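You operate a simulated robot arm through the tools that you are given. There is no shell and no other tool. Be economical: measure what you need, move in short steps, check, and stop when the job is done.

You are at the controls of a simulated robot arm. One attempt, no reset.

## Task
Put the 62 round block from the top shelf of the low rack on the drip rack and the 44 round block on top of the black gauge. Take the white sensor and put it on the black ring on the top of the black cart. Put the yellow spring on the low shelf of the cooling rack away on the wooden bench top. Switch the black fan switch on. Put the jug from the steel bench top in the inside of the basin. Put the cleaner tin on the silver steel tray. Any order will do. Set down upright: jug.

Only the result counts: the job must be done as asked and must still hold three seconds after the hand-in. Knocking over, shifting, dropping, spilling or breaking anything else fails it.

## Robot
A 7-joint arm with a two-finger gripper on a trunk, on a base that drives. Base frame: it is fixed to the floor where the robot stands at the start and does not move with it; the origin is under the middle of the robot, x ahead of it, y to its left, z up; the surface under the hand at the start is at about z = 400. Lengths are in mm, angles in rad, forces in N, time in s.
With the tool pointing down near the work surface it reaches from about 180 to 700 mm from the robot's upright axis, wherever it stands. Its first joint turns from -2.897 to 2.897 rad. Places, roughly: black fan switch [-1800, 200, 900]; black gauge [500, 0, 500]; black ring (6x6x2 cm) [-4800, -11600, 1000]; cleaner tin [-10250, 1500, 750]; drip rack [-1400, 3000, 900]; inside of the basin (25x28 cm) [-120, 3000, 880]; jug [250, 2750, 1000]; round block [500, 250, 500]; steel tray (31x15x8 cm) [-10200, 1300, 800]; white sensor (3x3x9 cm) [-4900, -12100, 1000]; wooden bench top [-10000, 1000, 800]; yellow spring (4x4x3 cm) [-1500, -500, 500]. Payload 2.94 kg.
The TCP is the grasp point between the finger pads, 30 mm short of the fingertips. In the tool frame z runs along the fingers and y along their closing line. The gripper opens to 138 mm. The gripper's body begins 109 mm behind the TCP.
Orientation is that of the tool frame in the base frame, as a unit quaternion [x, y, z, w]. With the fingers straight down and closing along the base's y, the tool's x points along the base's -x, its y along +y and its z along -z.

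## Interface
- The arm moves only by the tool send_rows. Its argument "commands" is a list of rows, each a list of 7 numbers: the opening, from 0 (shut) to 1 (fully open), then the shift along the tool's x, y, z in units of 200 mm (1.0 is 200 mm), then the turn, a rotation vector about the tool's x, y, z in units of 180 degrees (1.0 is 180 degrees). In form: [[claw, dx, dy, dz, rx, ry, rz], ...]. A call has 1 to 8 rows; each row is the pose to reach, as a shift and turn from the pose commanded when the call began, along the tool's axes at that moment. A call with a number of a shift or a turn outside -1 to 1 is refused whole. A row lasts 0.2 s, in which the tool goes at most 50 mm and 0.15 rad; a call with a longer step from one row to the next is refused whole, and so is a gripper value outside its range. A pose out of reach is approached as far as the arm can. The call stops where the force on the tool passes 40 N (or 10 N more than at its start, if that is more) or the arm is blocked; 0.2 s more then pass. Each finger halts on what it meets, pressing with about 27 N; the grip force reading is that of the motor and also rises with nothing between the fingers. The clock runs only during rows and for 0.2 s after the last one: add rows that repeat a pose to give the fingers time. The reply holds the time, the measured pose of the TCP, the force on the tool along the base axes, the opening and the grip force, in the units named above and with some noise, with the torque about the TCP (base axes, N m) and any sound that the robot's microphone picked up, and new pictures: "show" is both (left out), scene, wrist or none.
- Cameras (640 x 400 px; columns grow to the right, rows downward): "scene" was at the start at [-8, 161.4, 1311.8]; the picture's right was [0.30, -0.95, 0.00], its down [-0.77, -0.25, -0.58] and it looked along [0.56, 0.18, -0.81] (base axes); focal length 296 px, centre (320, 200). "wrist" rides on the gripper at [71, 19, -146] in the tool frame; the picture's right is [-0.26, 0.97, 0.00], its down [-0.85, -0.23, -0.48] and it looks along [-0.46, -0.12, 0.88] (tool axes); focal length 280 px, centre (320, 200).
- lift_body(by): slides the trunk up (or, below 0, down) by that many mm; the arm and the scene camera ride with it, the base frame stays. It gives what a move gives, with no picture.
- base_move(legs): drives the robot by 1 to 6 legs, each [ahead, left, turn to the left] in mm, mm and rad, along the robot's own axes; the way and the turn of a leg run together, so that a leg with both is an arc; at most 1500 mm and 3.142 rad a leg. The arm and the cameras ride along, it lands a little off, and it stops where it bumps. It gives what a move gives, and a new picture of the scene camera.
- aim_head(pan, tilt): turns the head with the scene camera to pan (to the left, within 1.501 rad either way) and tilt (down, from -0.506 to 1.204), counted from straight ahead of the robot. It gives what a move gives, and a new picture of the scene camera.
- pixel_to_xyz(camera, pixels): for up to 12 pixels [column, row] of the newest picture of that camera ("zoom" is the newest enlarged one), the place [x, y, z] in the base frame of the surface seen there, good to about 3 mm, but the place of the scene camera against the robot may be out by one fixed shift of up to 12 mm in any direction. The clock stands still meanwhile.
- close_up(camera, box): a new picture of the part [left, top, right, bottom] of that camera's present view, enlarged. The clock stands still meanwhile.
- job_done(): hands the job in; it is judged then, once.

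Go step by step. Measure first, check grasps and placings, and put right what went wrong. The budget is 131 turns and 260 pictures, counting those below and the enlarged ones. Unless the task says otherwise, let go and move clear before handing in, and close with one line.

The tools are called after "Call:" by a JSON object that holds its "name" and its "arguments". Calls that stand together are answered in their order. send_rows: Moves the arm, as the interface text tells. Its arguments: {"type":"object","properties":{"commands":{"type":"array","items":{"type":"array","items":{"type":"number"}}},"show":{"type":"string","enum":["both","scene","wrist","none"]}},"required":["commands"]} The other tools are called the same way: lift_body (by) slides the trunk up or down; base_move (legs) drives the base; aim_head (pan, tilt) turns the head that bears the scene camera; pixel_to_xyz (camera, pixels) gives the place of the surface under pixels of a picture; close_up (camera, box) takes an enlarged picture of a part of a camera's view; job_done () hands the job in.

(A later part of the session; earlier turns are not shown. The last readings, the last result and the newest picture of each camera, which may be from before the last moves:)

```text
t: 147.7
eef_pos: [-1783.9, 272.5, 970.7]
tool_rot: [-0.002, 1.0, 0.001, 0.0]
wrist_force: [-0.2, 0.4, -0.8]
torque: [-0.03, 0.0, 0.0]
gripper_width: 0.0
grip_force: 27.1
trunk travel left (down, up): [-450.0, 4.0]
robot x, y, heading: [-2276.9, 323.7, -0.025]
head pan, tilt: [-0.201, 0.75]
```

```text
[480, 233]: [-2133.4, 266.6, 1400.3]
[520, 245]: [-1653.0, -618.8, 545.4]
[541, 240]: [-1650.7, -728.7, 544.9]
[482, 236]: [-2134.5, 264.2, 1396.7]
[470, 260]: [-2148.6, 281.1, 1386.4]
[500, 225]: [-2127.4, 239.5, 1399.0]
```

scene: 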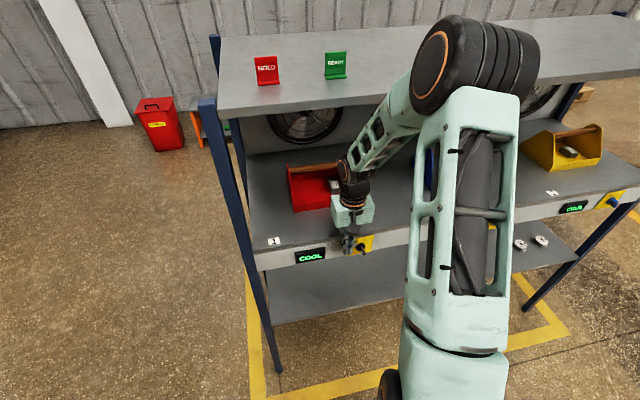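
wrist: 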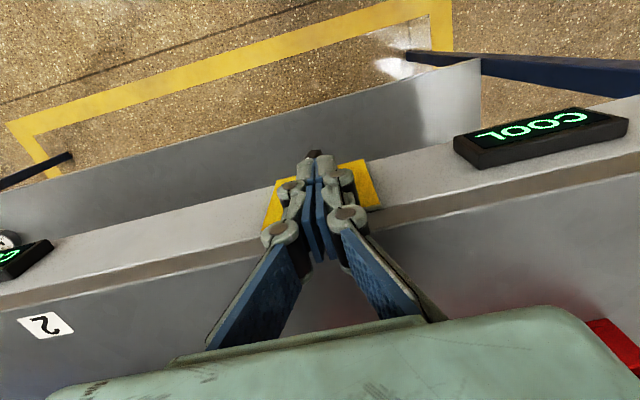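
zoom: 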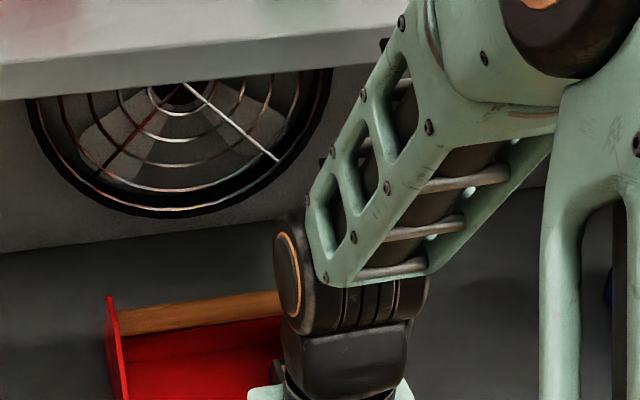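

The knob is at ON. Next the spring at (-1555,-475), low shelf, 200 mm under the middle shelf: it needs a tilted approach. First withdraw the arm and yaw the gripper 180° so the camera ends up on top when tilted.

Call:
{"name": "send_rows", "arguments": {"commands": [[0, 0.2, 0, -0.1, 0, 0, 0], [0, 0.4, 0, -0.2, 0, 0, 0], [0, 0.5, 0, -0.2, 0, 0, -0.047], [0, 0.5, 0, -0.2, 0, 0, -0.094], [0, 0.5, 0, -0.2, 0, 0, -0.141], [0, 0.5, 0, -0.2, 0, 0, -0.188], [0, 0.5, 0, -0.2, 0, 0, -0.235], [0, 0.5, 0, -0.2, 0, 0, -0.282]], "show": "none"}}

Call:
{"name": "send_rows", "arguments": {"commands": [[0, 0, 0, 0, 0, 0, -0.047], [0, 0, 0, 0, 0, 0, -0.094], [0, 0, 0, 0, 0, 0, -0.141], [0, 0, 0, 0, 0, 0, -0.188], [0, 0, 0, 0, 0, 0, -0.235], [0, 0, 0, 0, 0, 0, -0.282], [0, 0, 0, 0, 0, 0, -0.329], [0, 0, 0, 0, 0, 0, -0.376]], "show": "none"}}

Call:
{"name": "send_rows", "arguments": {"commands": [[0, 0, 0, 0, 0, 0, -0.047], [0, 0, 0, 0, 0, 0, -0.094], [0, 0, 0, 0, 0, 0, -0.141], [0, 0, 0, 0, 0, 0, -0.188], [0, 0, 0, 0, 0, 0, -0.235], [0, 0, 0, 0, 0, 0, -0.282], [0, 0, 0, 0, 0, 0, -0.329], [0, 0, 0, 0, 0, 0, -0.342]], "show": "scene"}}

```text
t: 149.5
eef_pos: [-1884.5, 270.3, 1011.9]
tool_rot: [-0.431, 0.902, 0.001, 0.001]
wrist_force: [0.3, -0.8, 0.2]
torque: [-0.03, -0.04, 0.01]
gripper_width: 0.0
grip_force: 27.2
trunk travel left (down, up): [-450.0, 4.0]
robot x, y, heading: [-2276.1, 321.0, -0.021]
head pan, tilt: [-0.201, 0.75]
```

```text
t: 151.3
eef_pos: [-1883.3, 271.1, 1011.5]
tool_rot: [0.86, -0.51, -0.001, -0.002]
wrist_force: [-0.5, 0.1, 0.6]
torque: [-0.01, 0.03, 0.0]
gripper_width: 0.0
grip_force: 26.5
trunk travel left (down, up): [-450.0, 4.0]
robot x, y, heading: [-2277.3, 326.4, -0.019]
head pan, tilt: [-0.201, 0.75]
```

```text
t: 153.1
eef_pos: [-1884.5, 270.9, 1012.3]
tool_rot: [1.0, 0.002, 0.0, -0.002]
wrist_force: [0.1, 0.4, -0.2]
torque: [0.0, 0.0, 0.03]
gripper_width: 0.1
grip_force: 26.6
trunk travel left (down, up): [-450.0, 4.0]
robot x, y, heading: [-2276.0, 322.3, -0.022]
head pan, tilt: [-0.201, 0.75]
```

scene: 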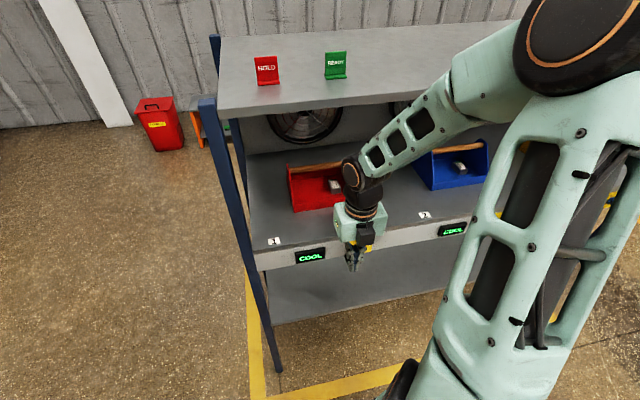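

Yaw reversed fine. Driving right to y≈-475 and lowering the trunk.

Call:
{"name": "base_move", "arguments": {"legs": [[0, -780, 0.02]]}}

Call:
{"name": "lift_body", "arguments": {"by": -330}}

Call:
{"name": "aim_head", "arguments": {"pan": 0.0, "tilt": 0.75}}

```text
t: 160.4
eef_pos: [-1895.7, -507.5, 1011.7]
tool_rot: [1.0, 0.008, 0.0, -0.001]
wrist_force: [-0.9, -0.3, 0.5]
torque: [0.01, 0.01, -0.02]
gripper_width: 0.1
grip_force: 27.1
trunk travel left (down, up): [-450.0, 4.0]
robot x, y, heading: [-2289.4, -461.2, -0.005]
head pan, tilt: [-0.201, 0.75]
```

scene: 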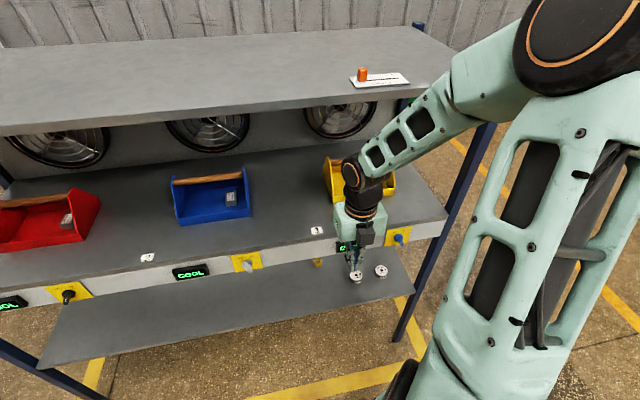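

```text
t: 163.7
eef_pos: [-1895.4, -507.5, 683.1]
tool_rot: [1.0, 0.008, 0.0, -0.002]
wrist_force: [0.2, -0.8, -0.3]
torque: [0.0, -0.02, -0.01]
gripper_width: 0.0
grip_force: 27.1
trunk travel left (down, up): [-120.0, 334.0]
robot x, y, heading: [-2289.2, -462.9, -0.009]
head pan, tilt: [-0.201, 0.75]
```

```text
t: 164.4
eef_pos: [-1894.9, -507.5, 681.7]
tool_rot: [1.0, 0.008, -0.001, -0.002]
wrist_force: [-0.3, 0.5, -0.1]
torque: [-0.01, 0.0, -0.01]
gripper_width: 0.1
grip_force: 27.3
trunk travel left (down, up): [-120.0, 334.0]
robot x, y, heading: [-2283.6, -464.6, -0.004]
head pan, tilt: [0.0, 0.75]
```

scene: 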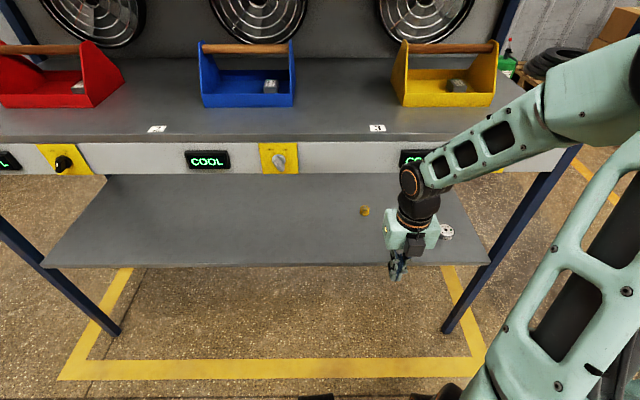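

The spring is in view at (364,211). Measuring it and the fascia's lower edge.

Call:
{"name": "close_up", "arguments": {"camera": "scene", "box": [330, 190, 400, 235]}}

Call:
{"name": "pixel_to_xyz", "arguments": {"camera": "scene", "pixels": [[364, 211], [364, 207], [364, 215], [330, 215], [250, 171], [364, 225], [250, 263], [446, 230]]}}

```text
8.89 times, centred on (365, 212) of scene
```

zoom: 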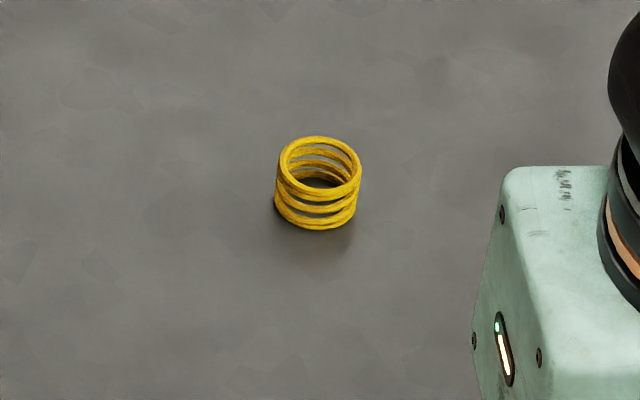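

```text
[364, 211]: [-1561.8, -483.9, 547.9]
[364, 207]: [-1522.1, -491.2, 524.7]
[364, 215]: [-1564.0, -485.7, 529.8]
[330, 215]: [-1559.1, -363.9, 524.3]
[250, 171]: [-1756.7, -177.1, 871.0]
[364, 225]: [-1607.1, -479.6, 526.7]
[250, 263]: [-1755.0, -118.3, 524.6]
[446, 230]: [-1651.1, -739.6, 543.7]
```

Spring: front x≈-1564, centre ≈(-1545,-482), top ≈552; clear height below fascia 871. Pitching the tool to 30° below horizontal while moving in under the shelf.

Call:
{"name": "send_rows", "arguments": {"commands": [[0.2, 0.1, -0.02, 0.03, 0, 0.0476, 0], [0.4, 0.2, -0.04, 0.06, 0, 0.0952, 0], [0.45, 0.32, -0.06, 0.1, 0, 0.1428, 0], [0.45, 0.44, -0.08, 0.16, 0, 0.1904, 0], [0.45, 0.56, -0.1, 0.22, 0, 0.238, 0], [0.45, 0.7, -0.12, 0.3, 0, 0.2856, 0], [0.45, 0.84, -0.13, 0.36, 0, 0.3332, 0], [0.45, 0.84, -0.13, 0.36, 0, 0.3332, 0]], "show": "both"}}

```text
t: 166.2
eef_pos: [-1727.7, -479.3, 611.5]
tool_rot: [0.865, 0.007, 0.501, -0.006]
wrist_force: [0.3, -0.7, 0.5]
torque: [-0.02, 0.02, -0.01]
gripper_width: 62.0
grip_force: 0.0
out of reach, approached as far as the arm can: row 3
trunk travel left (down, up): [-120.0, 334.0]
robot x, y, heading: [-2286.9, -465.7, -0.008]
head pan, tilt: [0.0, 0.75]
```

scene: 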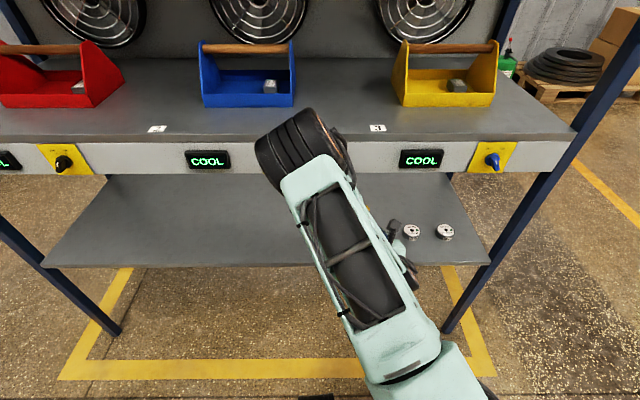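
wrist: 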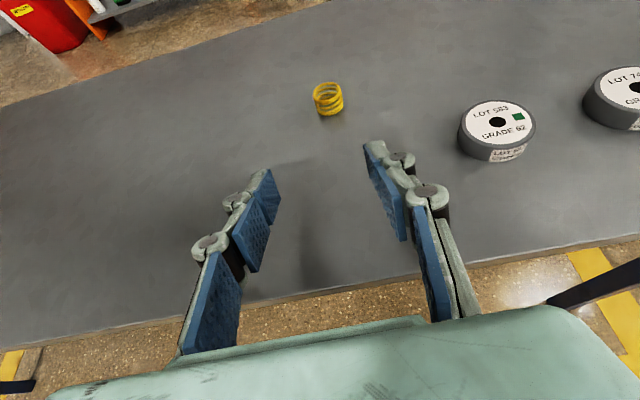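

Call:
{"name": "pixel_to_xyz", "arguments": {"camera": "wrist", "pixels": [[328, 92], [318, 100], [340, 100], [330, 112], [329, 85], [315, 95], [343, 93], [490, 145]]}}

Call:
{"name": "pixel_to_xyz", "arguments": {"camera": "scene", "pixels": [[265, 155], [290, 125], [325, 140], [345, 165], [340, 130], [300, 180]]}}

Call:
{"name": "close_up", "arguments": {"camera": "wrist", "box": [290, 70, 370, 130]}}

```text
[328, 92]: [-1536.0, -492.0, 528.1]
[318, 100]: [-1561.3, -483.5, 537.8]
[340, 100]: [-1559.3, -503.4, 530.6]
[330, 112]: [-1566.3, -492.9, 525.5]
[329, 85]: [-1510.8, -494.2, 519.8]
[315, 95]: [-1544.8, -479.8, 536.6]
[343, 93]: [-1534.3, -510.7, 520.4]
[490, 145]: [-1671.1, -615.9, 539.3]
```

```text
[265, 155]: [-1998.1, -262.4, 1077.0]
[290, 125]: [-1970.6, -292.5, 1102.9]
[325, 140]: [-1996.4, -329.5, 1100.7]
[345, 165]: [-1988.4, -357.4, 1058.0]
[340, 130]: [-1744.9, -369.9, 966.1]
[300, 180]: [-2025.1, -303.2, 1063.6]
```

```text
6.67 times, centred on (330, 100) of wrist
```

zoom: 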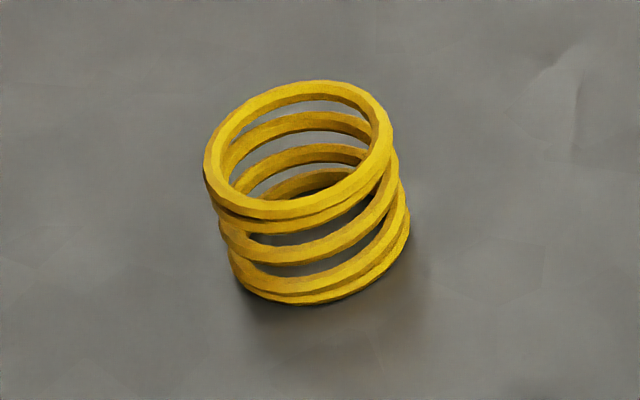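

Call:
{"name": "pixel_to_xyz", "arguments": {"camera": "zoom", "pixels": [[210, 165], [384, 145], [305, 88], [290, 212], [225, 120], [370, 190], [300, 298], [405, 225], [235, 265]]}}

```text
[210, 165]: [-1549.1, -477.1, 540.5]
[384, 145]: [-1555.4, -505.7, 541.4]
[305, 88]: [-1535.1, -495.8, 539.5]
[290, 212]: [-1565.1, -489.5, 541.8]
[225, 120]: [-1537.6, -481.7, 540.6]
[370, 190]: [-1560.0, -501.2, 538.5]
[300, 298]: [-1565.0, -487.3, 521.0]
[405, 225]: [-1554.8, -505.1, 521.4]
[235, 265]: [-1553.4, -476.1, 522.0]
```

Spring centre (-1550,-491), z 521–540, diameter 30. Approaching along the tool axis, first to 60 mm short.

Call:
{"name": "send_rows", "arguments": {"commands": [[0.45, 0.035, 0.018, 0.143, 0, 0, 0], [0.45, 0.071, 0.037, 0.287, 0, 0, 0], [0.45, 0.106, 0.055, 0.43, 0, 0, 0], [0.45, 0.142, 0.074, 0.573, 0, 0, 0], [0.45, 0.142, 0.074, 0.573, 0, 0, 0]], "show": "wrist"}}

```text
t: 167.4
eef_pos: [-1612.1, -491.4, 576.7]
tool_rot: [0.866, 0.005, 0.5, -0.005]
wrist_force: [-1.1, -0.1, -0.5]
torque: [0.02, 0.0, -0.03]
gripper_width: 62.0
grip_force: 0.2
trunk travel left (down, up): [-120.0, 334.0]
robot x, y, heading: [-2290.4, -460.6, -0.005]
head pan, tilt: [0.0, 0.75]
```

wrist: 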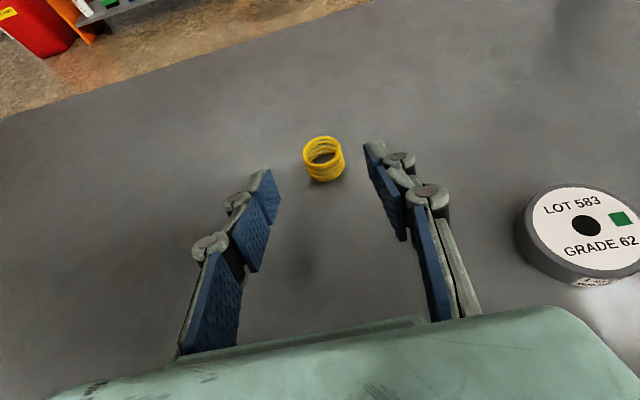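

Call:
{"name": "send_rows", "arguments": {"commands": [[0.45, 0.003, 0, 0.1, 0, 0, 0], [0.45, 0.003, 0, 0.2, 0, 0, 0], [0.45, 0.003, 0, 0.25, 0, 0, 0], [0.45, 0.003, 0, 0.286, 0, 0, 0], [0.45, 0.003, 0, 0.286, 0, 0, 0]], "show": "wrist"}}

```text
t: 168.6
eef_pos: [-1563.0, -492.5, 549.4]
tool_rot: [0.866, 0.005, 0.5, -0.005]
wrist_force: [-0.6, -0.2, 1.0]
torque: [-0.04, 0.0, 0.02]
gripper_width: 62.2
grip_force: 0.0
trunk travel left (down, up): [-120.0, 334.0]
robot x, y, heading: [-2286.5, -460.2, -0.009]
head pan, tilt: [0.0, 0.75]
```

wrist: 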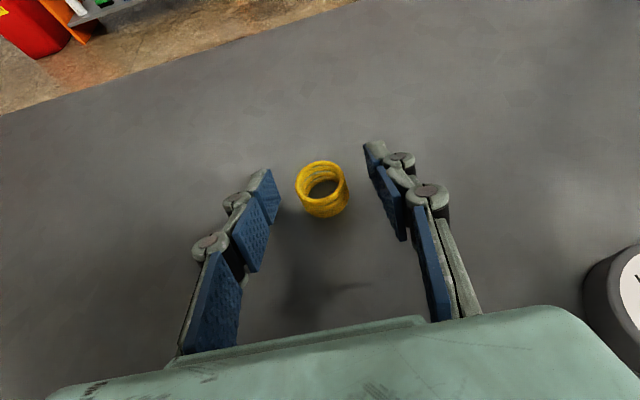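

The spring lies between the fingertips at (321,188). Closing and lifting slightly.

Call:
{"name": "send_rows", "arguments": {"commands": [[0.1, 0, 0, 0, 0, 0, 0], [0.1, 0, 0, 0, 0, 0, 0], [0.1, 0, 0, 0, 0, 0, 0], [0.1, 0, 0, 0, 0, 0, 0], [0.1, 0.05, 0, -0.05, 0, 0, 0], [0.1, 0.1, 0, -0.1, 0, 0, 0]], "show": "wrist"}}

```text
t: 170.0
eef_pos: [-1571.7, -491.4, 576.9]
tool_rot: [0.866, 0.006, 0.5, -0.006]
wrist_force: [0.5, -0.3, -0.6]
torque: [0.0, 0.02, 0.01]
gripper_width: 32.0
grip_force: 27.2
trunk travel left (down, up): [-120.0, 334.0]
robot x, y, heading: [-2287.1, -460.6, -0.008]
head pan, tilt: [0.0, 0.75]
```

wrist: 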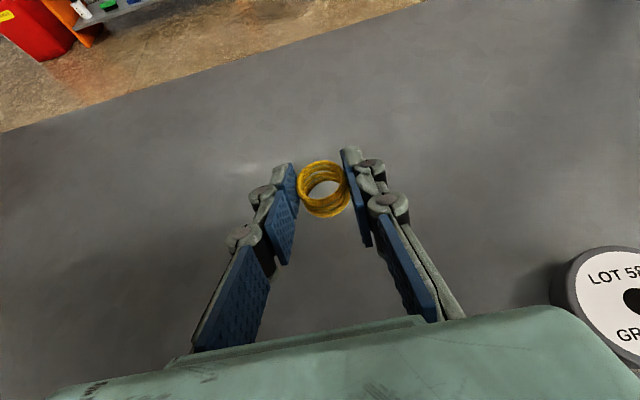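

Spring held (32 mm). Backing out the way I came.

Call:
{"name": "send_rows", "arguments": {"commands": [[0.1, -0.02, -0.01, -0.2, 0, 0, 0], [0.1, -0.09, -0.03, -0.4, 0, 0, 0], [0.1, -0.16, -0.05, -0.6, 0, 0, 0], [0.1, -0.236, -0.07, -0.76, 0, 0, 0], [0.1, -0.236, -0.07, -0.76, 0, 0, 0]], "show": "none"}}

Call:
{"name": "send_rows", "arguments": {"commands": [[0.1, -0.12, 0, -0.12, 0, -0.0476, 0], [0.1, -0.23, 0, -0.23, 0, -0.0952, 0], [0.1, -0.33, 0, -0.34, 0, -0.1428, 0], [0.1, -0.42, 0, -0.44, 0, -0.1904, 0], [0.1, -0.5, 0, -0.53, 0, -0.238, 0], [0.1, -0.58, 0, -0.6, 0, -0.2856, 0], [0.1, -0.65, 0, -0.67, 0, -0.3332, 0], [0.1, -0.65, 0, -0.67, 0, -0.3332, 0]], "show": "both"}}

```text
t: 171.2
eef_pos: [-1725.9, -479.3, 613.6]
tool_rot: [0.866, 0.006, 0.5, -0.006]
wrist_force: [0.0, -0.1, -0.5]
torque: [0.0, 0.02, 0.0]
gripper_width: 32.3
grip_force: 27.2
trunk travel left (down, up): [-120.0, 334.0]
robot x, y, heading: [-2288.6, -461.0, -0.004]
head pan, tilt: [0.0, 0.75]
```

```text
t: 173.0
eef_pos: [-1909.2, -482.0, 565.1]
tool_rot: [1.0, 0.008, 0.0, -0.001]
wrist_force: [-0.7, -1.0, -0.2]
torque: [-0.02, 0.02, -0.01]
gripper_width: 31.9
grip_force: 27.1
trunk travel left (down, up): [-120.0, 334.0]
robot x, y, heading: [-2288.1, -463.2, -0.007]
head pan, tilt: [0.0, 0.75]
```

scene: 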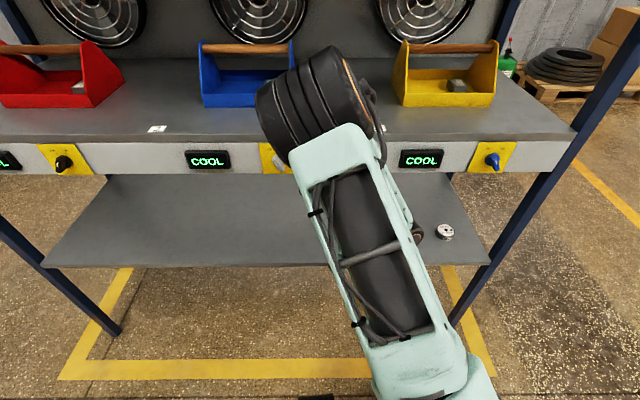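
wrist: 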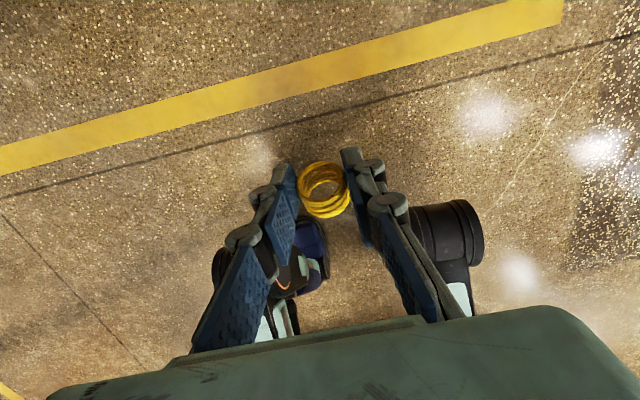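

Raising the trunk and leaving the corridor to the left, then turning to face -x.

Call:
{"name": "lift_body", "arguments": {"by": 300}}

Call:
{"name": "base_move", "arguments": {"legs": [[0, 1500, 0], [0, 150, 0], [0, 0, 3.14]]}}

Call:
{"name": "aim_head", "arguments": {"pan": 0.0, "tilt": 0.2}}

```text
t: 176.0
eef_pos: [-1909.7, -483.3, 866.4]
tool_rot: [1.0, 0.008, -0.001, -0.002]
wrist_force: [0.0, -0.5, 0.3]
torque: [-0.01, 0.0, -0.02]
gripper_width: 31.9
grip_force: 27.0
trunk travel left (down, up): [-420.0, 34.0]
robot x, y, heading: [-2286.6, -461.3, -0.007]
head pan, tilt: [0.0, 0.75]
```

```text
t: 198.3
eef_pos: [-2661.6, 1183.2, 866.3]
tool_rot: [-0.034, 0.999, -0.002, -0.001]
wrist_force: [0.4, 0.1, -0.5]
torque: [-0.02, 0.0, -0.02]
gripper_width: 32.2
grip_force: 27.3
trunk travel left (down, up): [-420.0, 34.0]
robot x, y, heading: [-2283.5, 1182.4, -3.093]
head pan, tilt: [0.0, 0.75]
```

scene: 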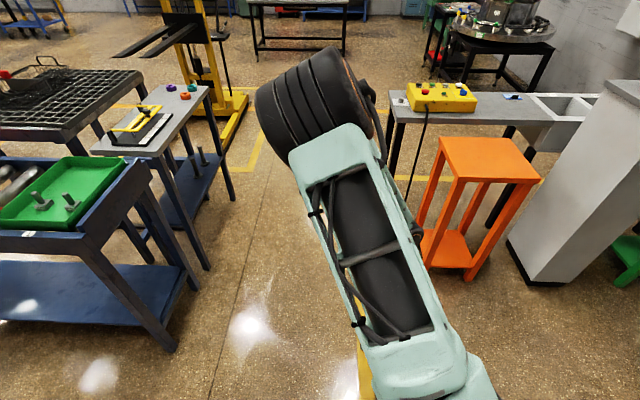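

```text
t: 199.2
eef_pos: [-2661.1, 1184.0, 866.0]
tool_rot: [-0.034, 0.999, -0.001, 0.0]
wrist_force: [1.0, 0.4, 0.1]
torque: [-0.01, 0.0, 0.0]
gripper_width: 32.3
grip_force: 26.9
trunk travel left (down, up): [-420.0, 34.0]
robot x, y, heading: [-2284.1, 1185.0, -3.092]
head pan, tilt: [0.0, 0.201]
```

scene: 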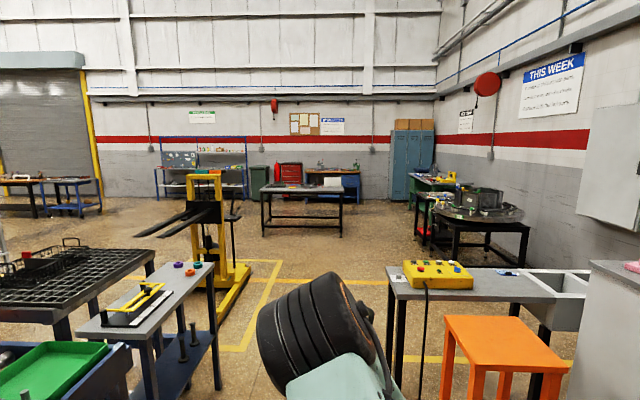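

Call:
{"name": "pixel_to_xyz", "arguments": {"camera": "scene", "pixels": [[212, 265], [248, 268], [390, 275], [445, 320], [220, 385], [397, 385], [343, 232], [265, 235], [300, 190], [340, 185], [240, 330], [525, 230]]}}

Call:
{"name": "close_up", "arguments": {"camera": "scene", "box": [140, 120, 440, 260]}}

```text
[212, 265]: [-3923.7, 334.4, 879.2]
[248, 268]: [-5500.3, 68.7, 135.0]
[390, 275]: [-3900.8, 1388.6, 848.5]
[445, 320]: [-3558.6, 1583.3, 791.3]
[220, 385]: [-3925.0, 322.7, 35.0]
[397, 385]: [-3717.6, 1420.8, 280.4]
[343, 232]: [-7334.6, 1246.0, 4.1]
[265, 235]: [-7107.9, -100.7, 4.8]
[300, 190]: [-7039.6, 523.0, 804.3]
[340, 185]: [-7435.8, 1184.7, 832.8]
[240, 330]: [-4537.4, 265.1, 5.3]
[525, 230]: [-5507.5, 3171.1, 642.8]
```

```text
2.13 times, centred on (290, 190) of scene
```

zoom: 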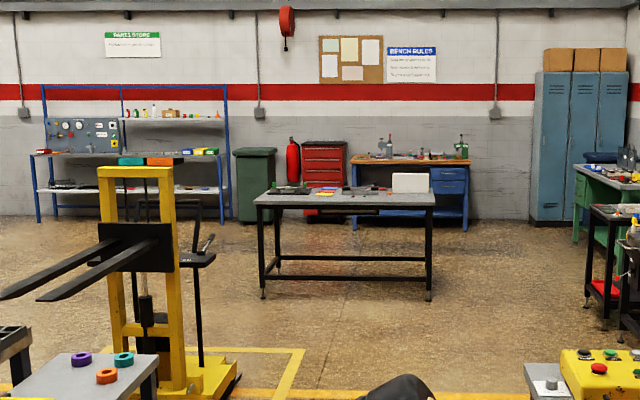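

Passage centre is y≈865. Driving through to x≈-5700.

Call:
{"name": "base_move", "arguments": {"legs": [[0, 315, -0.05], [1500, 0, 0], [1500, 0, 0], [400, 0, 0]]}}

Call:
{"name": "aim_head", "arguments": {"pan": -0.3, "tilt": 0.2}}

```text
t: 218.9
eef_pos: [-6076.3, 957.2, 864.9]
tool_rot: [0.003, 1.0, -0.003, -0.001]
wrist_force: [-0.3, 0.2, -0.2]
torque: [-0.03, -0.03, 0.0]
gripper_width: 32.1
grip_force: 26.8
trunk travel left (down, up): [-420.0, 34.0]
robot x, y, heading: [-5697.2, 928.7, 3.112]
head pan, tilt: [0.0, 0.201]
```

scene: 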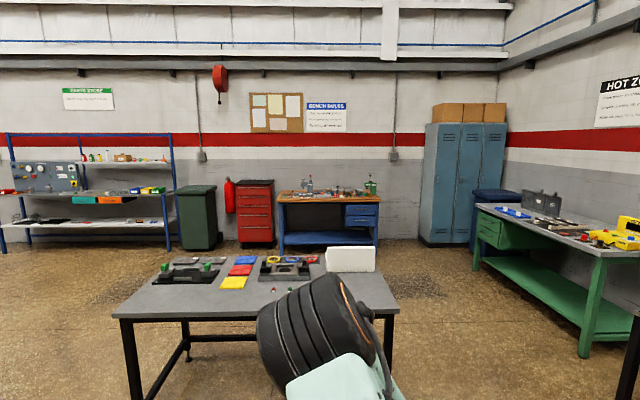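

```text
t: 219.7
eef_pos: [-6077.0, 957.6, 865.7]
tool_rot: [0.004, 1.0, -0.002, 0.001]
wrist_force: [0.0, 0.2, 0.0]
torque: [0.02, 0.0, -0.03]
gripper_width: 32.1
grip_force: 26.7
trunk travel left (down, up): [-420.0, 34.0]
robot x, y, heading: [-5698.2, 930.5, 3.11]
head pan, tilt: [-0.3, 0.201]
```

scene: 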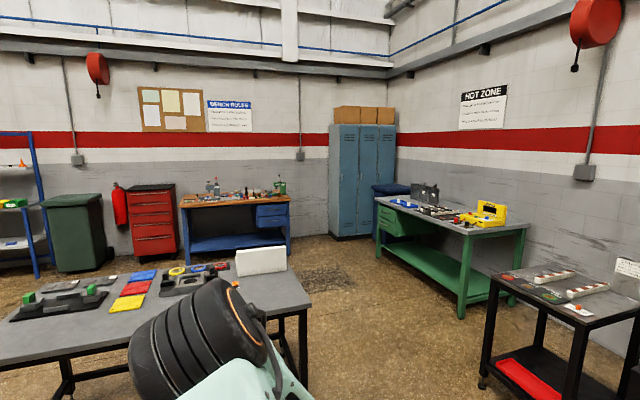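

Call:
{"name": "pixel_to_xyz", "arguments": {"camera": "scene", "pixels": [[485, 380], [463, 315], [305, 385], [310, 300], [380, 255], [188, 205], [289, 200], [285, 250], [495, 280], [185, 262], [235, 197], [378, 205]]}}

Call:
{"name": "close_up", "arguments": {"camera": "scene", "box": [170, 165, 310, 265]}}

```text
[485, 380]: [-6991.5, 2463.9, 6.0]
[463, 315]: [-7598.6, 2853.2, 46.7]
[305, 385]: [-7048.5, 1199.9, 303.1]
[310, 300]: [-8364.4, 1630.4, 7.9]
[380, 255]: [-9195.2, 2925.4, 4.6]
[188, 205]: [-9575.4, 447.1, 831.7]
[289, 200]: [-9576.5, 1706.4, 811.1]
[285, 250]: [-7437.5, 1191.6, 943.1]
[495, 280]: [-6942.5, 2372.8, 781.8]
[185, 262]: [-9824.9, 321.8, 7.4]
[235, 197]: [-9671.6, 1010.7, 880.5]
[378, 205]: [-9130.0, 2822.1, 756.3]
```

```text
4.00 times, centred on (240, 215) of scene
```

zoom: 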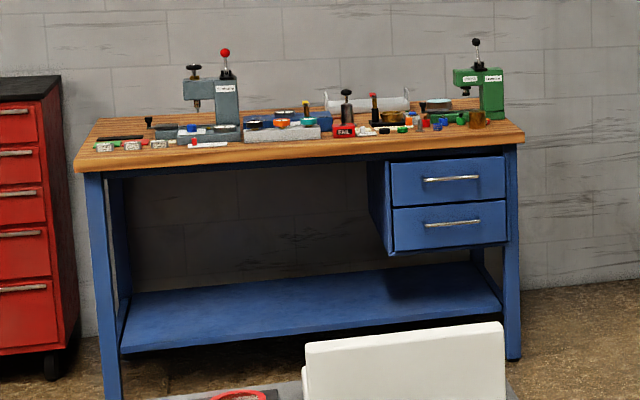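

Passage to the wooden bench is at y≈1800. Driving.

Call:
{"name": "base_move", "arguments": {"legs": [[0, -880, 0.03], [1500, 0, 0], [1400, 0, 0], [0, 600, 0], [200, 0, 0]]}}

Call:
{"name": "aim_head", "arguments": {"pan": -0.2, "tilt": 0.45}}

```text
t: 247.8
eef_pos: [-9184.9, 1293.8, 866.2]
tool_rot: [-0.002, 1.0, -0.002, 0.0]
wrist_force: [0.1, 0.4, -0.9]
torque: [-0.04, 0.01, -0.01]
gripper_width: 32.0
grip_force: 26.6
trunk travel left (down, up): [-420.0, 34.0]
robot x, y, heading: [-8810.2, 1268.1, 3.123]
head pan, tilt: [-0.3, 0.201]
```

scene: 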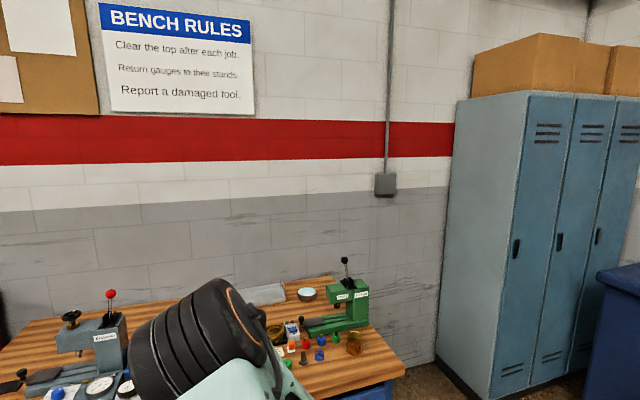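

```text
t: 248.6
eef_pos: [-9184.9, 1293.2, 865.1]
tool_rot: [-0.001, 1.0, -0.001, 0.0]
wrist_force: [0.3, -0.5, -0.1]
torque: [0.02, 0.03, 0.02]
gripper_width: 31.9
grip_force: 26.7
trunk travel left (down, up): [-420.0, 34.0]
robot x, y, heading: [-8809.6, 1271.0, 3.124]
head pan, tilt: [-0.201, 0.45]
```

scene: 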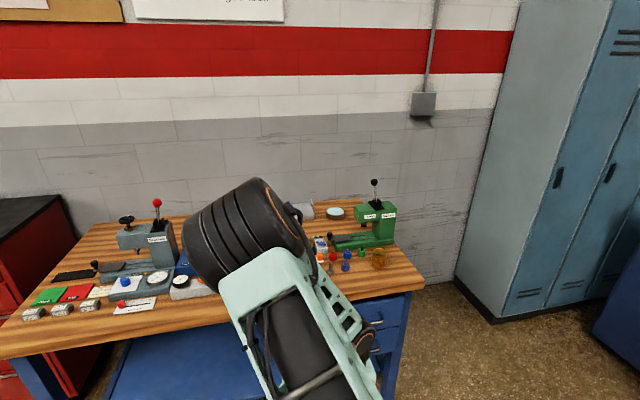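

Raising the hand, then driving to the bench.

Call:
{"name": "send_rows", "arguments": {"commands": [[0.1, 0, 0, -0.25, 0, 0, 0], [0.1, 0, 0, -0.5, 0, 0, 0], [0.1, 0, 0, -0.75, 0, 0, 0], [0.1, 0, 0, -1.0, 0, 0, 0], [0.1, 0, 0, -1.0, 0, 0, 0]], "show": "none"}}

Call:
{"name": "base_move", "arguments": {"legs": [[300, 0, 0.017]]}}

Call:
{"name": "aim_head", "arguments": {"pan": -0.35, "tilt": 0.7}}

```text
t: 249.8
eef_pos: [-9187.4, 1297.2, 1065.1]
tool_rot: [-0.001, 1.0, -0.001, 0.0]
wrist_force: [-0.4, 0.0, -0.9]
torque: [0.01, 0.03, 0.01]
gripper_width: 32.2
grip_force: 27.2
trunk travel left (down, up): [-420.0, 34.0]
robot x, y, heading: [-8805.4, 1272.9, 3.125]
head pan, tilt: [-0.201, 0.45]
```

```text
t: 251.8
eef_pos: [-9488.9, 1293.7, 1065.5]
tool_rot: [-0.011, 1.0, -0.002, 0.0]
wrist_force: [-0.3, -0.3, 0.0]
torque: [-0.02, -0.02, -0.01]
gripper_width: 31.9
grip_force: 26.6
trunk travel left (down, up): [-420.0, 34.0]
robot x, y, heading: [-9111.8, 1270.9, 3.14]
head pan, tilt: [-0.201, 0.45]
```

scene: 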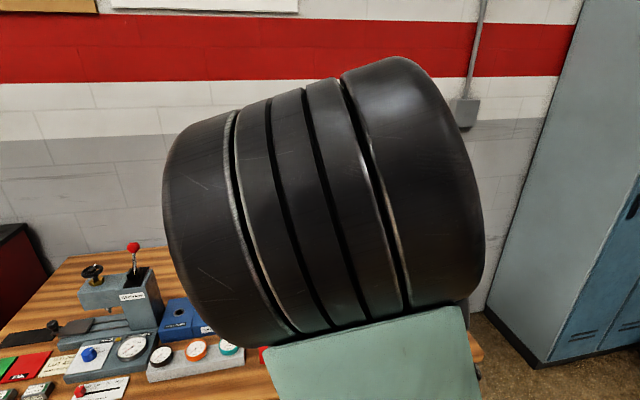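

```text
t: 252.6
eef_pos: [-9488.4, 1293.5, 1064.6]
tool_rot: [-0.01, 1.0, -0.002, 0.0]
wrist_force: [-0.1, -0.6, -0.8]
torque: [0.01, 0.01, 0.0]
gripper_width: 32.3
grip_force: 27.1
trunk travel left (down, up): [-420.0, 34.0]
robot x, y, heading: [-9110.7, 1273.3, 3.138]
head pan, tilt: [-0.351, 0.7]
```

scene: 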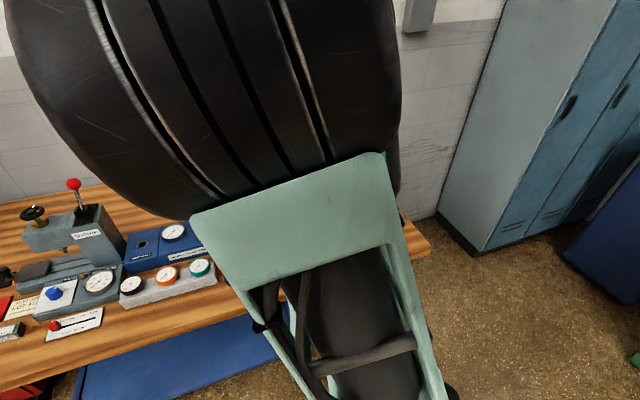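

Call:
{"name": "send_rows", "arguments": {"commands": [[0.1, 0.25, 0, 0, 0, 0, 0], [0.1, 0.5, 0, 0, 0, 0, 0], [0.1, 0.75, 0, 0, 0, 0, 0], [0.1, 1.0, 0, 0, 0, 0, 0], [0.1, 1.0, 0, 0, 0, 0, 0]], "show": "both"}}

```text
t: 253.8
eef_pos: [-9690.7, 1288.2, 1066.5]
tool_rot: [-0.01, 1.0, -0.001, -0.001]
wrist_force: [0.1, -0.3, -0.5]
torque: [0.03, 0.01, 0.02]
gripper_width: 31.9
grip_force: 26.6
trunk travel left (down, up): [-420.0, 34.0]
robot x, y, heading: [-9107.2, 1274.2, 3.139]
head pan, tilt: [-0.351, 0.7]
```

scene: 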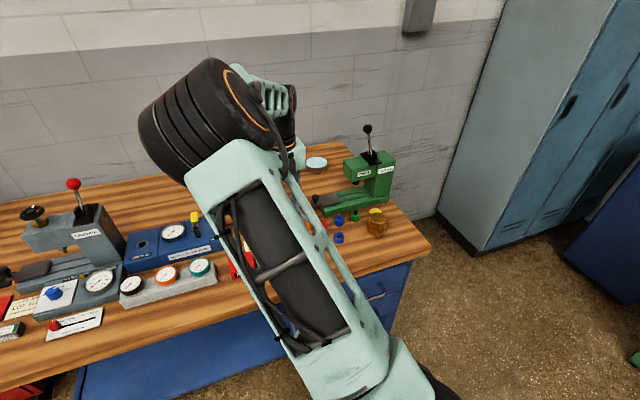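
wrist: 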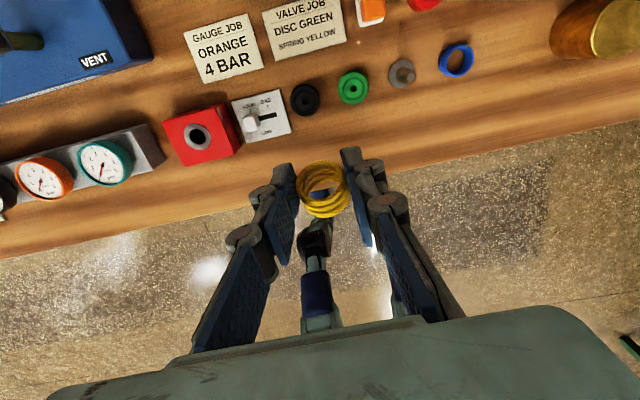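

Free wood appears at about (440–560, 110). Measuring.

Call:
{"name": "pixel_to_xyz", "arguments": {"camera": "wrist", "pixels": [[480, 110], [440, 115], [530, 100], [450, 165], [520, 145], [455, 60], [402, 73], [590, 45], [353, 88], [320, 180]]}}

Call:
{"name": "close_up", "arguments": {"camera": "wrist", "box": [0, 0, 640, 240]}}

```text
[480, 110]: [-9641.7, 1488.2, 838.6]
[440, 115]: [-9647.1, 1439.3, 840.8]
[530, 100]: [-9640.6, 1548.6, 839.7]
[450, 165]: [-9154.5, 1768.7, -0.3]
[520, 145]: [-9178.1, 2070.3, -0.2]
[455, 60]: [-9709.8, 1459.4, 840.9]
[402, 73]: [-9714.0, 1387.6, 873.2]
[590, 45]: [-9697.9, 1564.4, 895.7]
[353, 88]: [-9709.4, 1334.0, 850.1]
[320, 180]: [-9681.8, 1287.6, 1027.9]
```

```text
1.00 times, centred on (320, 120) of wrist (not enlarged: the box is as wide or as high as the picture)
```

zoom: 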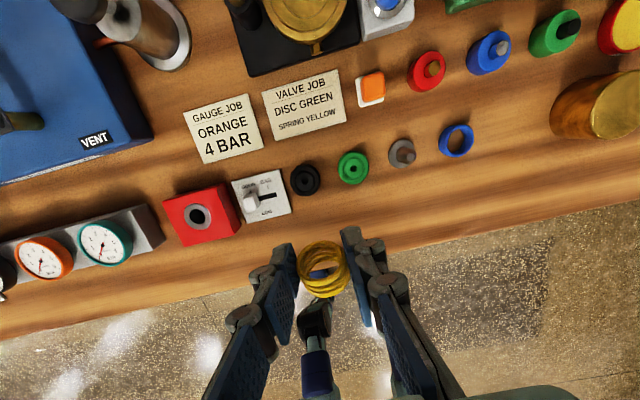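

Bench top is z≈840; the spot (-9650,1425) is free. The spring was gripped with a 60° pitch, so I must pitch the tool equally to set it flat. First reposition the base slightly back and right.

Call:
{"name": "base_move", "arguments": {"legs": [[-70, -137, 0]]}}

Call:
{"name": "send_rows", "arguments": {"commands": [[0.1, 0, 0, 0.06, 0, 0.0476, 0], [0.1, 0, 0, 0.12, 0, 0.0952, 0], [0.1, 0, 0, 0.18, 0, 0.1428, 0], [0.1, 0, 0, 0.24, 0, 0.1904, 0], [0.1, 0, 0, 0.3, 0, 0.238, 0], [0.1, 0, 0, 0.36, 0, 0.2856, 0], [0.1, 0, 0, 0.4, 0, 0.3332, 0], [0.1, 0, 0, 0.4, 0, 0.3332, 0]], "show": "both"}}

```text
t: 255.7
eef_pos: [-9617.1, 1429.2, 1065.6]
tool_rot: [-0.009, 1.0, -0.002, 0.0]
wrist_force: [-0.5, 0.4, -0.3]
torque: [0.0, 0.02, 0.01]
gripper_width: 32.1
grip_force: 27.0
trunk travel left (down, up): [-420.0, 34.0]
robot x, y, heading: [-9037.2, 1409.1, 3.136]
head pan, tilt: [-0.351, 0.7]
```

scene: 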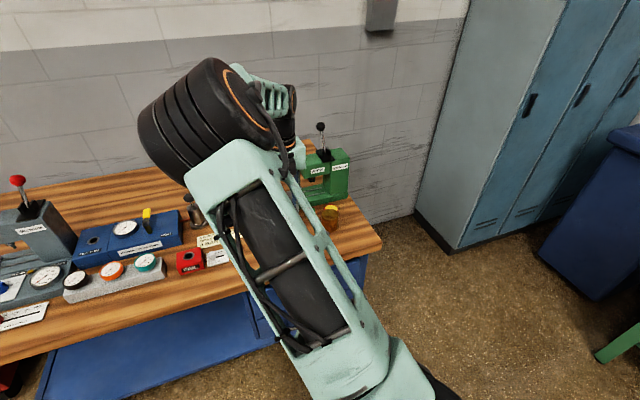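

```text
t: 257.5
eef_pos: [-9618.8, 1431.9, 985.8]
tool_rot: [-0.007, 0.866, -0.005, -0.5]
wrist_force: [0.1, -0.8, 0.4]
torque: [0.01, -0.01, 0.02]
gripper_width: 32.0
grip_force: 26.7
out of reach, approached as far as the arm can: row 4, 5
trunk travel left (down, up): [-420.0, 34.0]
robot x, y, heading: [-9038.9, 1415.2, 3.136]
head pan, tilt: [-0.351, 0.7]
```

scene: 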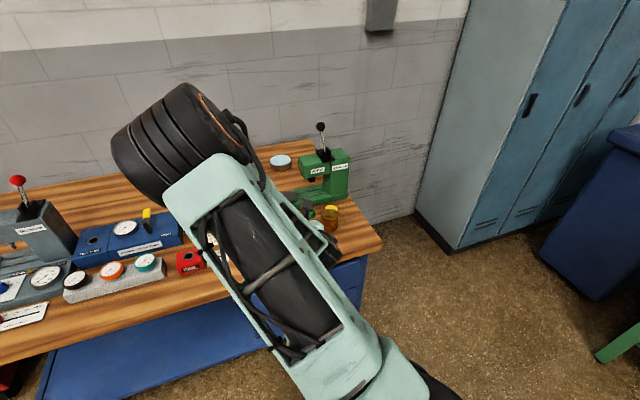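
wrist: 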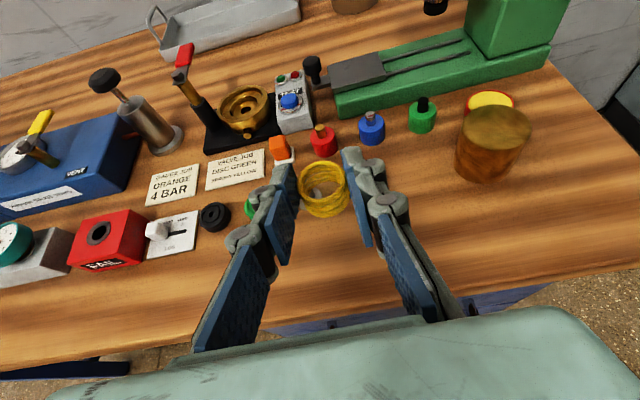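

Pitched as at the grasp; the wood below is free. Lowering to just above the surface.

Call:
{"name": "send_rows", "arguments": {"commands": [[0.1, -0.11, -0.01, 0.08, 0, 0, 0], [0.1, -0.22, -0.02, 0.16, 0, 0, 0], [0.1, -0.33, -0.02, 0.25, 0, 0, 0], [0.1, -0.4, -0.02, 0.3, 0, 0, 0], [0.1, -0.444, -0.02, 0.331, 0, 0, 0], [0.1, -0.444, -0.02, 0.331, 0, 0, 0]], "show": "wrist"}}

```text
t: 258.9
eef_pos: [-9632.2, 1425.6, 875.8]
tool_rot: [-0.008, 0.866, -0.007, -0.5]
wrist_force: [-0.5, -0.6, -1.0]
torque: [0.02, 0.02, -0.01]
gripper_width: 31.8
grip_force: 27.2
trunk travel left (down, up): [-420.0, 34.0]
robot x, y, heading: [-9036.4, 1410.6, 3.139]
head pan, tilt: [-0.351, 0.7]
```

wrist: 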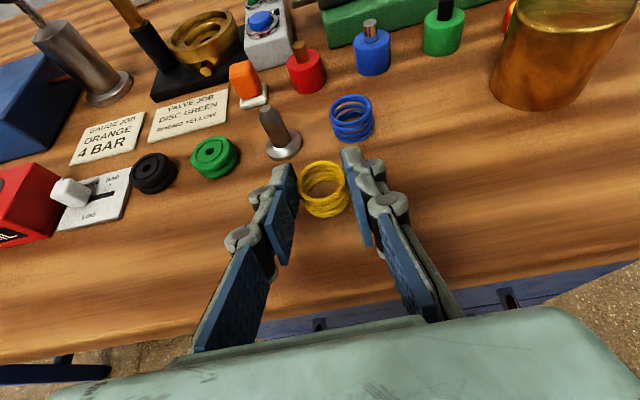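

Call:
{"name": "send_rows", "arguments": {"commands": [[0.1, -0.017, 0, 0.01, 0, 0, 0], [0.1, -0.026, 0, 0.015, 0, 0, 0], [0.1, -0.032, 0, 0.019, 0, 0, 0], [0.1, -0.037, 0, 0.021, 0, 0, 0]], "show": "wrist"}}

```text
t: 259.9
eef_pos: [-9630.1, 1425.3, 870.4]
tool_rot: [-0.007, 0.865, -0.006, -0.502]
wrist_force: [1.8, 0.3, 11.5]
torque: [0.12, 0.2, 0.01]
gripper_width: 32.2
grip_force: 26.8
trunk travel left (down, up): [-420.0, 34.0]
robot x, y, heading: [-9038.6, 1418.2, 3.135]
head pan, tilt: [-0.351, 0.7]
```

wrist: 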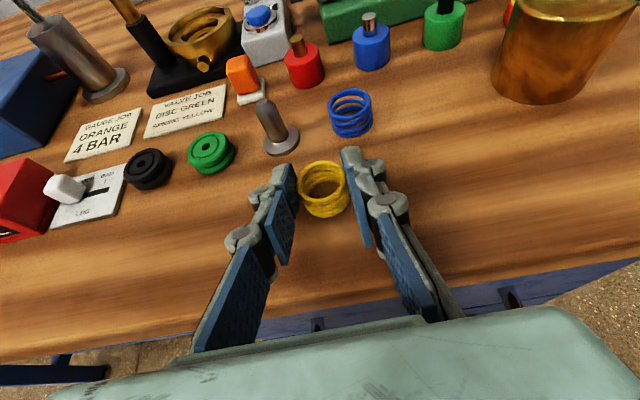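

Contact (11 N). Releasing gently and backing away along the tool axis and up.

Call:
{"name": "send_rows", "arguments": {"commands": [[0.1, -0.03, 0, 0.017, 0, 0, 0], [0.3, -0.03, 0, 0.017, 0, 0, 0], [0.36, -0.03, 0, 0.017, 0, 0, 0], [0.36, -0.03, 0, 0.017, 0, 0, 0], [0.36, 0.05, 0, -0.1, 0, 0, 0], [0.36, 0.15, 0, -0.25, 0, 0, 0], [0.36, 0.3, 0, -0.4, 0, 0, 0], [0.36, 0.45, 0, -0.55, 0, 0, 0]], "show": "both"}}

```text
t: 261.7
eef_pos: [-9579.6, 1425.4, 999.8]
tool_rot: [-0.006, 0.866, -0.006, -0.5]
wrist_force: [0.2, -0.3, -0.2]
torque: [0.02, -0.01, -0.03]
gripper_width: 49.9
grip_force: 0.0
trunk travel left (down, up): [-420.0, 34.0]
robot x, y, heading: [-9035.9, 1414.3, 3.139]
head pan, tilt: [-0.351, 0.7]
```

scene: 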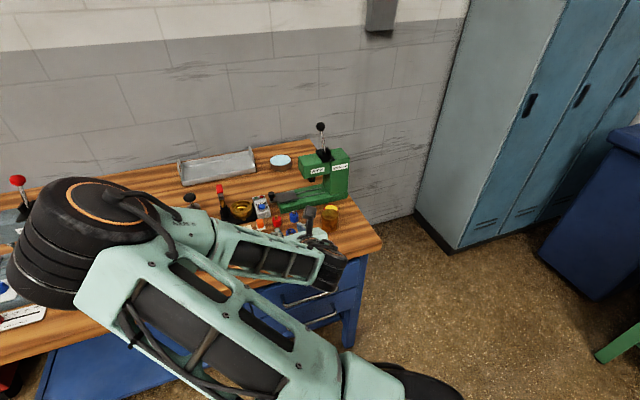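
wrist: 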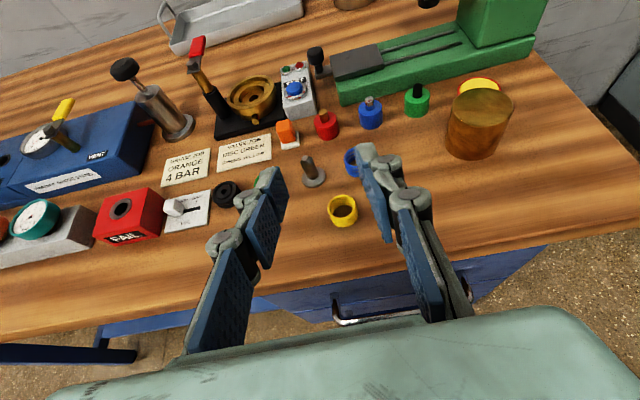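

The spring stands on the bench at (343,208). Now the steel tray at scene (217,167) and the tin at (280,162); measuring.

Call:
{"name": "close_up", "arguments": {"camera": "scene", "box": [160, 130, 360, 240]}}

Call:
{"name": "pixel_to_xyz", "arguments": {"camera": "scene", "pixels": [[280, 160], [280, 168], [185, 178], [252, 165], [217, 166], [182, 165], [250, 150], [330, 165], [60, 240], [320, 130], [30, 230]]}}

```text
3.20 times, centred on (260, 185) of scene
```

zoom: 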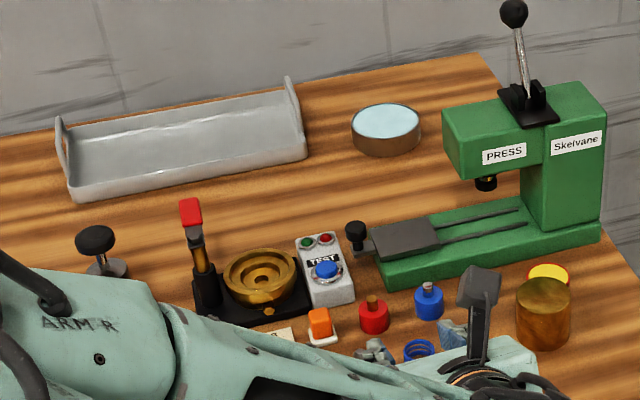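

```text
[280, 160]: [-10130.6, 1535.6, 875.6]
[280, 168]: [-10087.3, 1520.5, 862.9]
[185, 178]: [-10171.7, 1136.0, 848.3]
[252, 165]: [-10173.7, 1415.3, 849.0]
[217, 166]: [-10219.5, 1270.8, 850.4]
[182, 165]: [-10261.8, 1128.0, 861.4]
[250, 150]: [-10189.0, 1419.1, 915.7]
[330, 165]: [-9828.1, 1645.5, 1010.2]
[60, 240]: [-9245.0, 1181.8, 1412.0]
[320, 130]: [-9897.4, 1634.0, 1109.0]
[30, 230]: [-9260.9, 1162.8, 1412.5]
```

Tin at (-10125,1530) is too far from the bench front; I'll check whether there's room for the robot at the bench's right end, beside the lockers.

Call:
{"name": "pixel_to_xyz", "arguments": {"camera": "scene", "pixels": [[430, 225], [462, 251], [500, 150], [385, 225], [381, 243], [400, 260], [350, 345], [490, 60], [575, 245], [365, 205], [420, 205], [440, 160]]}}

```text
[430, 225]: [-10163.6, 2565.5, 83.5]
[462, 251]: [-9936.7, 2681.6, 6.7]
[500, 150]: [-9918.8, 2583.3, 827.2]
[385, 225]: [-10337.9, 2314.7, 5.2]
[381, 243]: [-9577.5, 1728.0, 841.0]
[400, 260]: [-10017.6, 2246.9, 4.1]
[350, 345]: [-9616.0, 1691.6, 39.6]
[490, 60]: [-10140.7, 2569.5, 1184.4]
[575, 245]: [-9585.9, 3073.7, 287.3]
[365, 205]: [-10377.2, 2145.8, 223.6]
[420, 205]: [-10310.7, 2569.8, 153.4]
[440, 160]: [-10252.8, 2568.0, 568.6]
```

Gap of 840 mm between bench end (y≈1730) and lockers (y≈2570): enough. Unpitching and raising the arm before driving there.

Call:
{"name": "send_rows", "arguments": {"commands": [[0.3, 0.084, 0, -0.139, 0, -0.0476, 0], [0.3, 0.168, 0, -0.278, 0, -0.0952, 0], [0.3, 0.253, 0, -0.417, 0, -0.1428, 0], [0.3, 0.337, 0, -0.556, 0, -0.1904, 0], [0.3, 0.421, 0, -0.695, 0, -0.238, 0], [0.3, 0.505, 0, -0.834, 0, -0.2856, 0], [0.3, 0.59, 0, -0.976, 0, -0.3332, 0], [0.3, 0.59, 0, -0.976, 0, -0.3332, 0]], "show": "none"}}

Call:
{"name": "lift_body", "arguments": {"by": 33}}

Call:
{"name": "base_move", "arguments": {"legs": [[-300, 0, 0], [0, -760, 0], [0, 0, 1.574]]}}

```text
t: 263.5
eef_pos: [-9468.9, 1428.2, 1200.1]
tool_rot: [-0.01, 1.0, -0.002, 0.0]
wrist_force: [0.9, -0.5, -0.1]
torque: [-0.01, 0.0, 0.02]
gripper_width: 41.3
grip_force: 0.1
out of reach, approached as far as the arm can: row 3
trunk travel left (down, up): [-420.0, 34.0]
robot x, y, heading: [-9035.7, 1412.7, 3.134]
head pan, tilt: [-0.351, 0.7]
```

```text
t: 264.3
eef_pos: [-9469.0, 1428.5, 1234.1]
tool_rot: [-0.01, 1.0, -0.001, 0.0]
wrist_force: [-0.5, 0.6, 0.2]
torque: [0.04, 0.0, 0.0]
gripper_width: 41.5
grip_force: 0.0
trunk travel left (down, up): [-453.0, 1.0]
robot x, y, heading: [-9039.0, 1413.5, 3.138]
head pan, tilt: [-0.351, 0.7]
```

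```text
t: 276.9
eef_pos: [-8756.0, 1755.7, 1233.0]
tool_rot: [0.708, -0.706, 0.001, -0.001]
wrist_force: [-0.4, 0.3, 0.5]
torque: [0.0, 0.0, -0.02]
gripper_width: 41.5
grip_force: 0.1
trunk travel left (down, up): [-453.0, 1.0]
robot x, y, heading: [-8737.1, 2186.4, -1.588]
head pan, tilt: [-0.351, 0.7]
```

scene: 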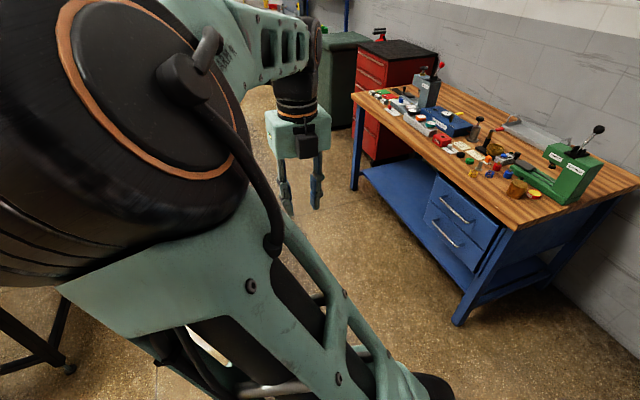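

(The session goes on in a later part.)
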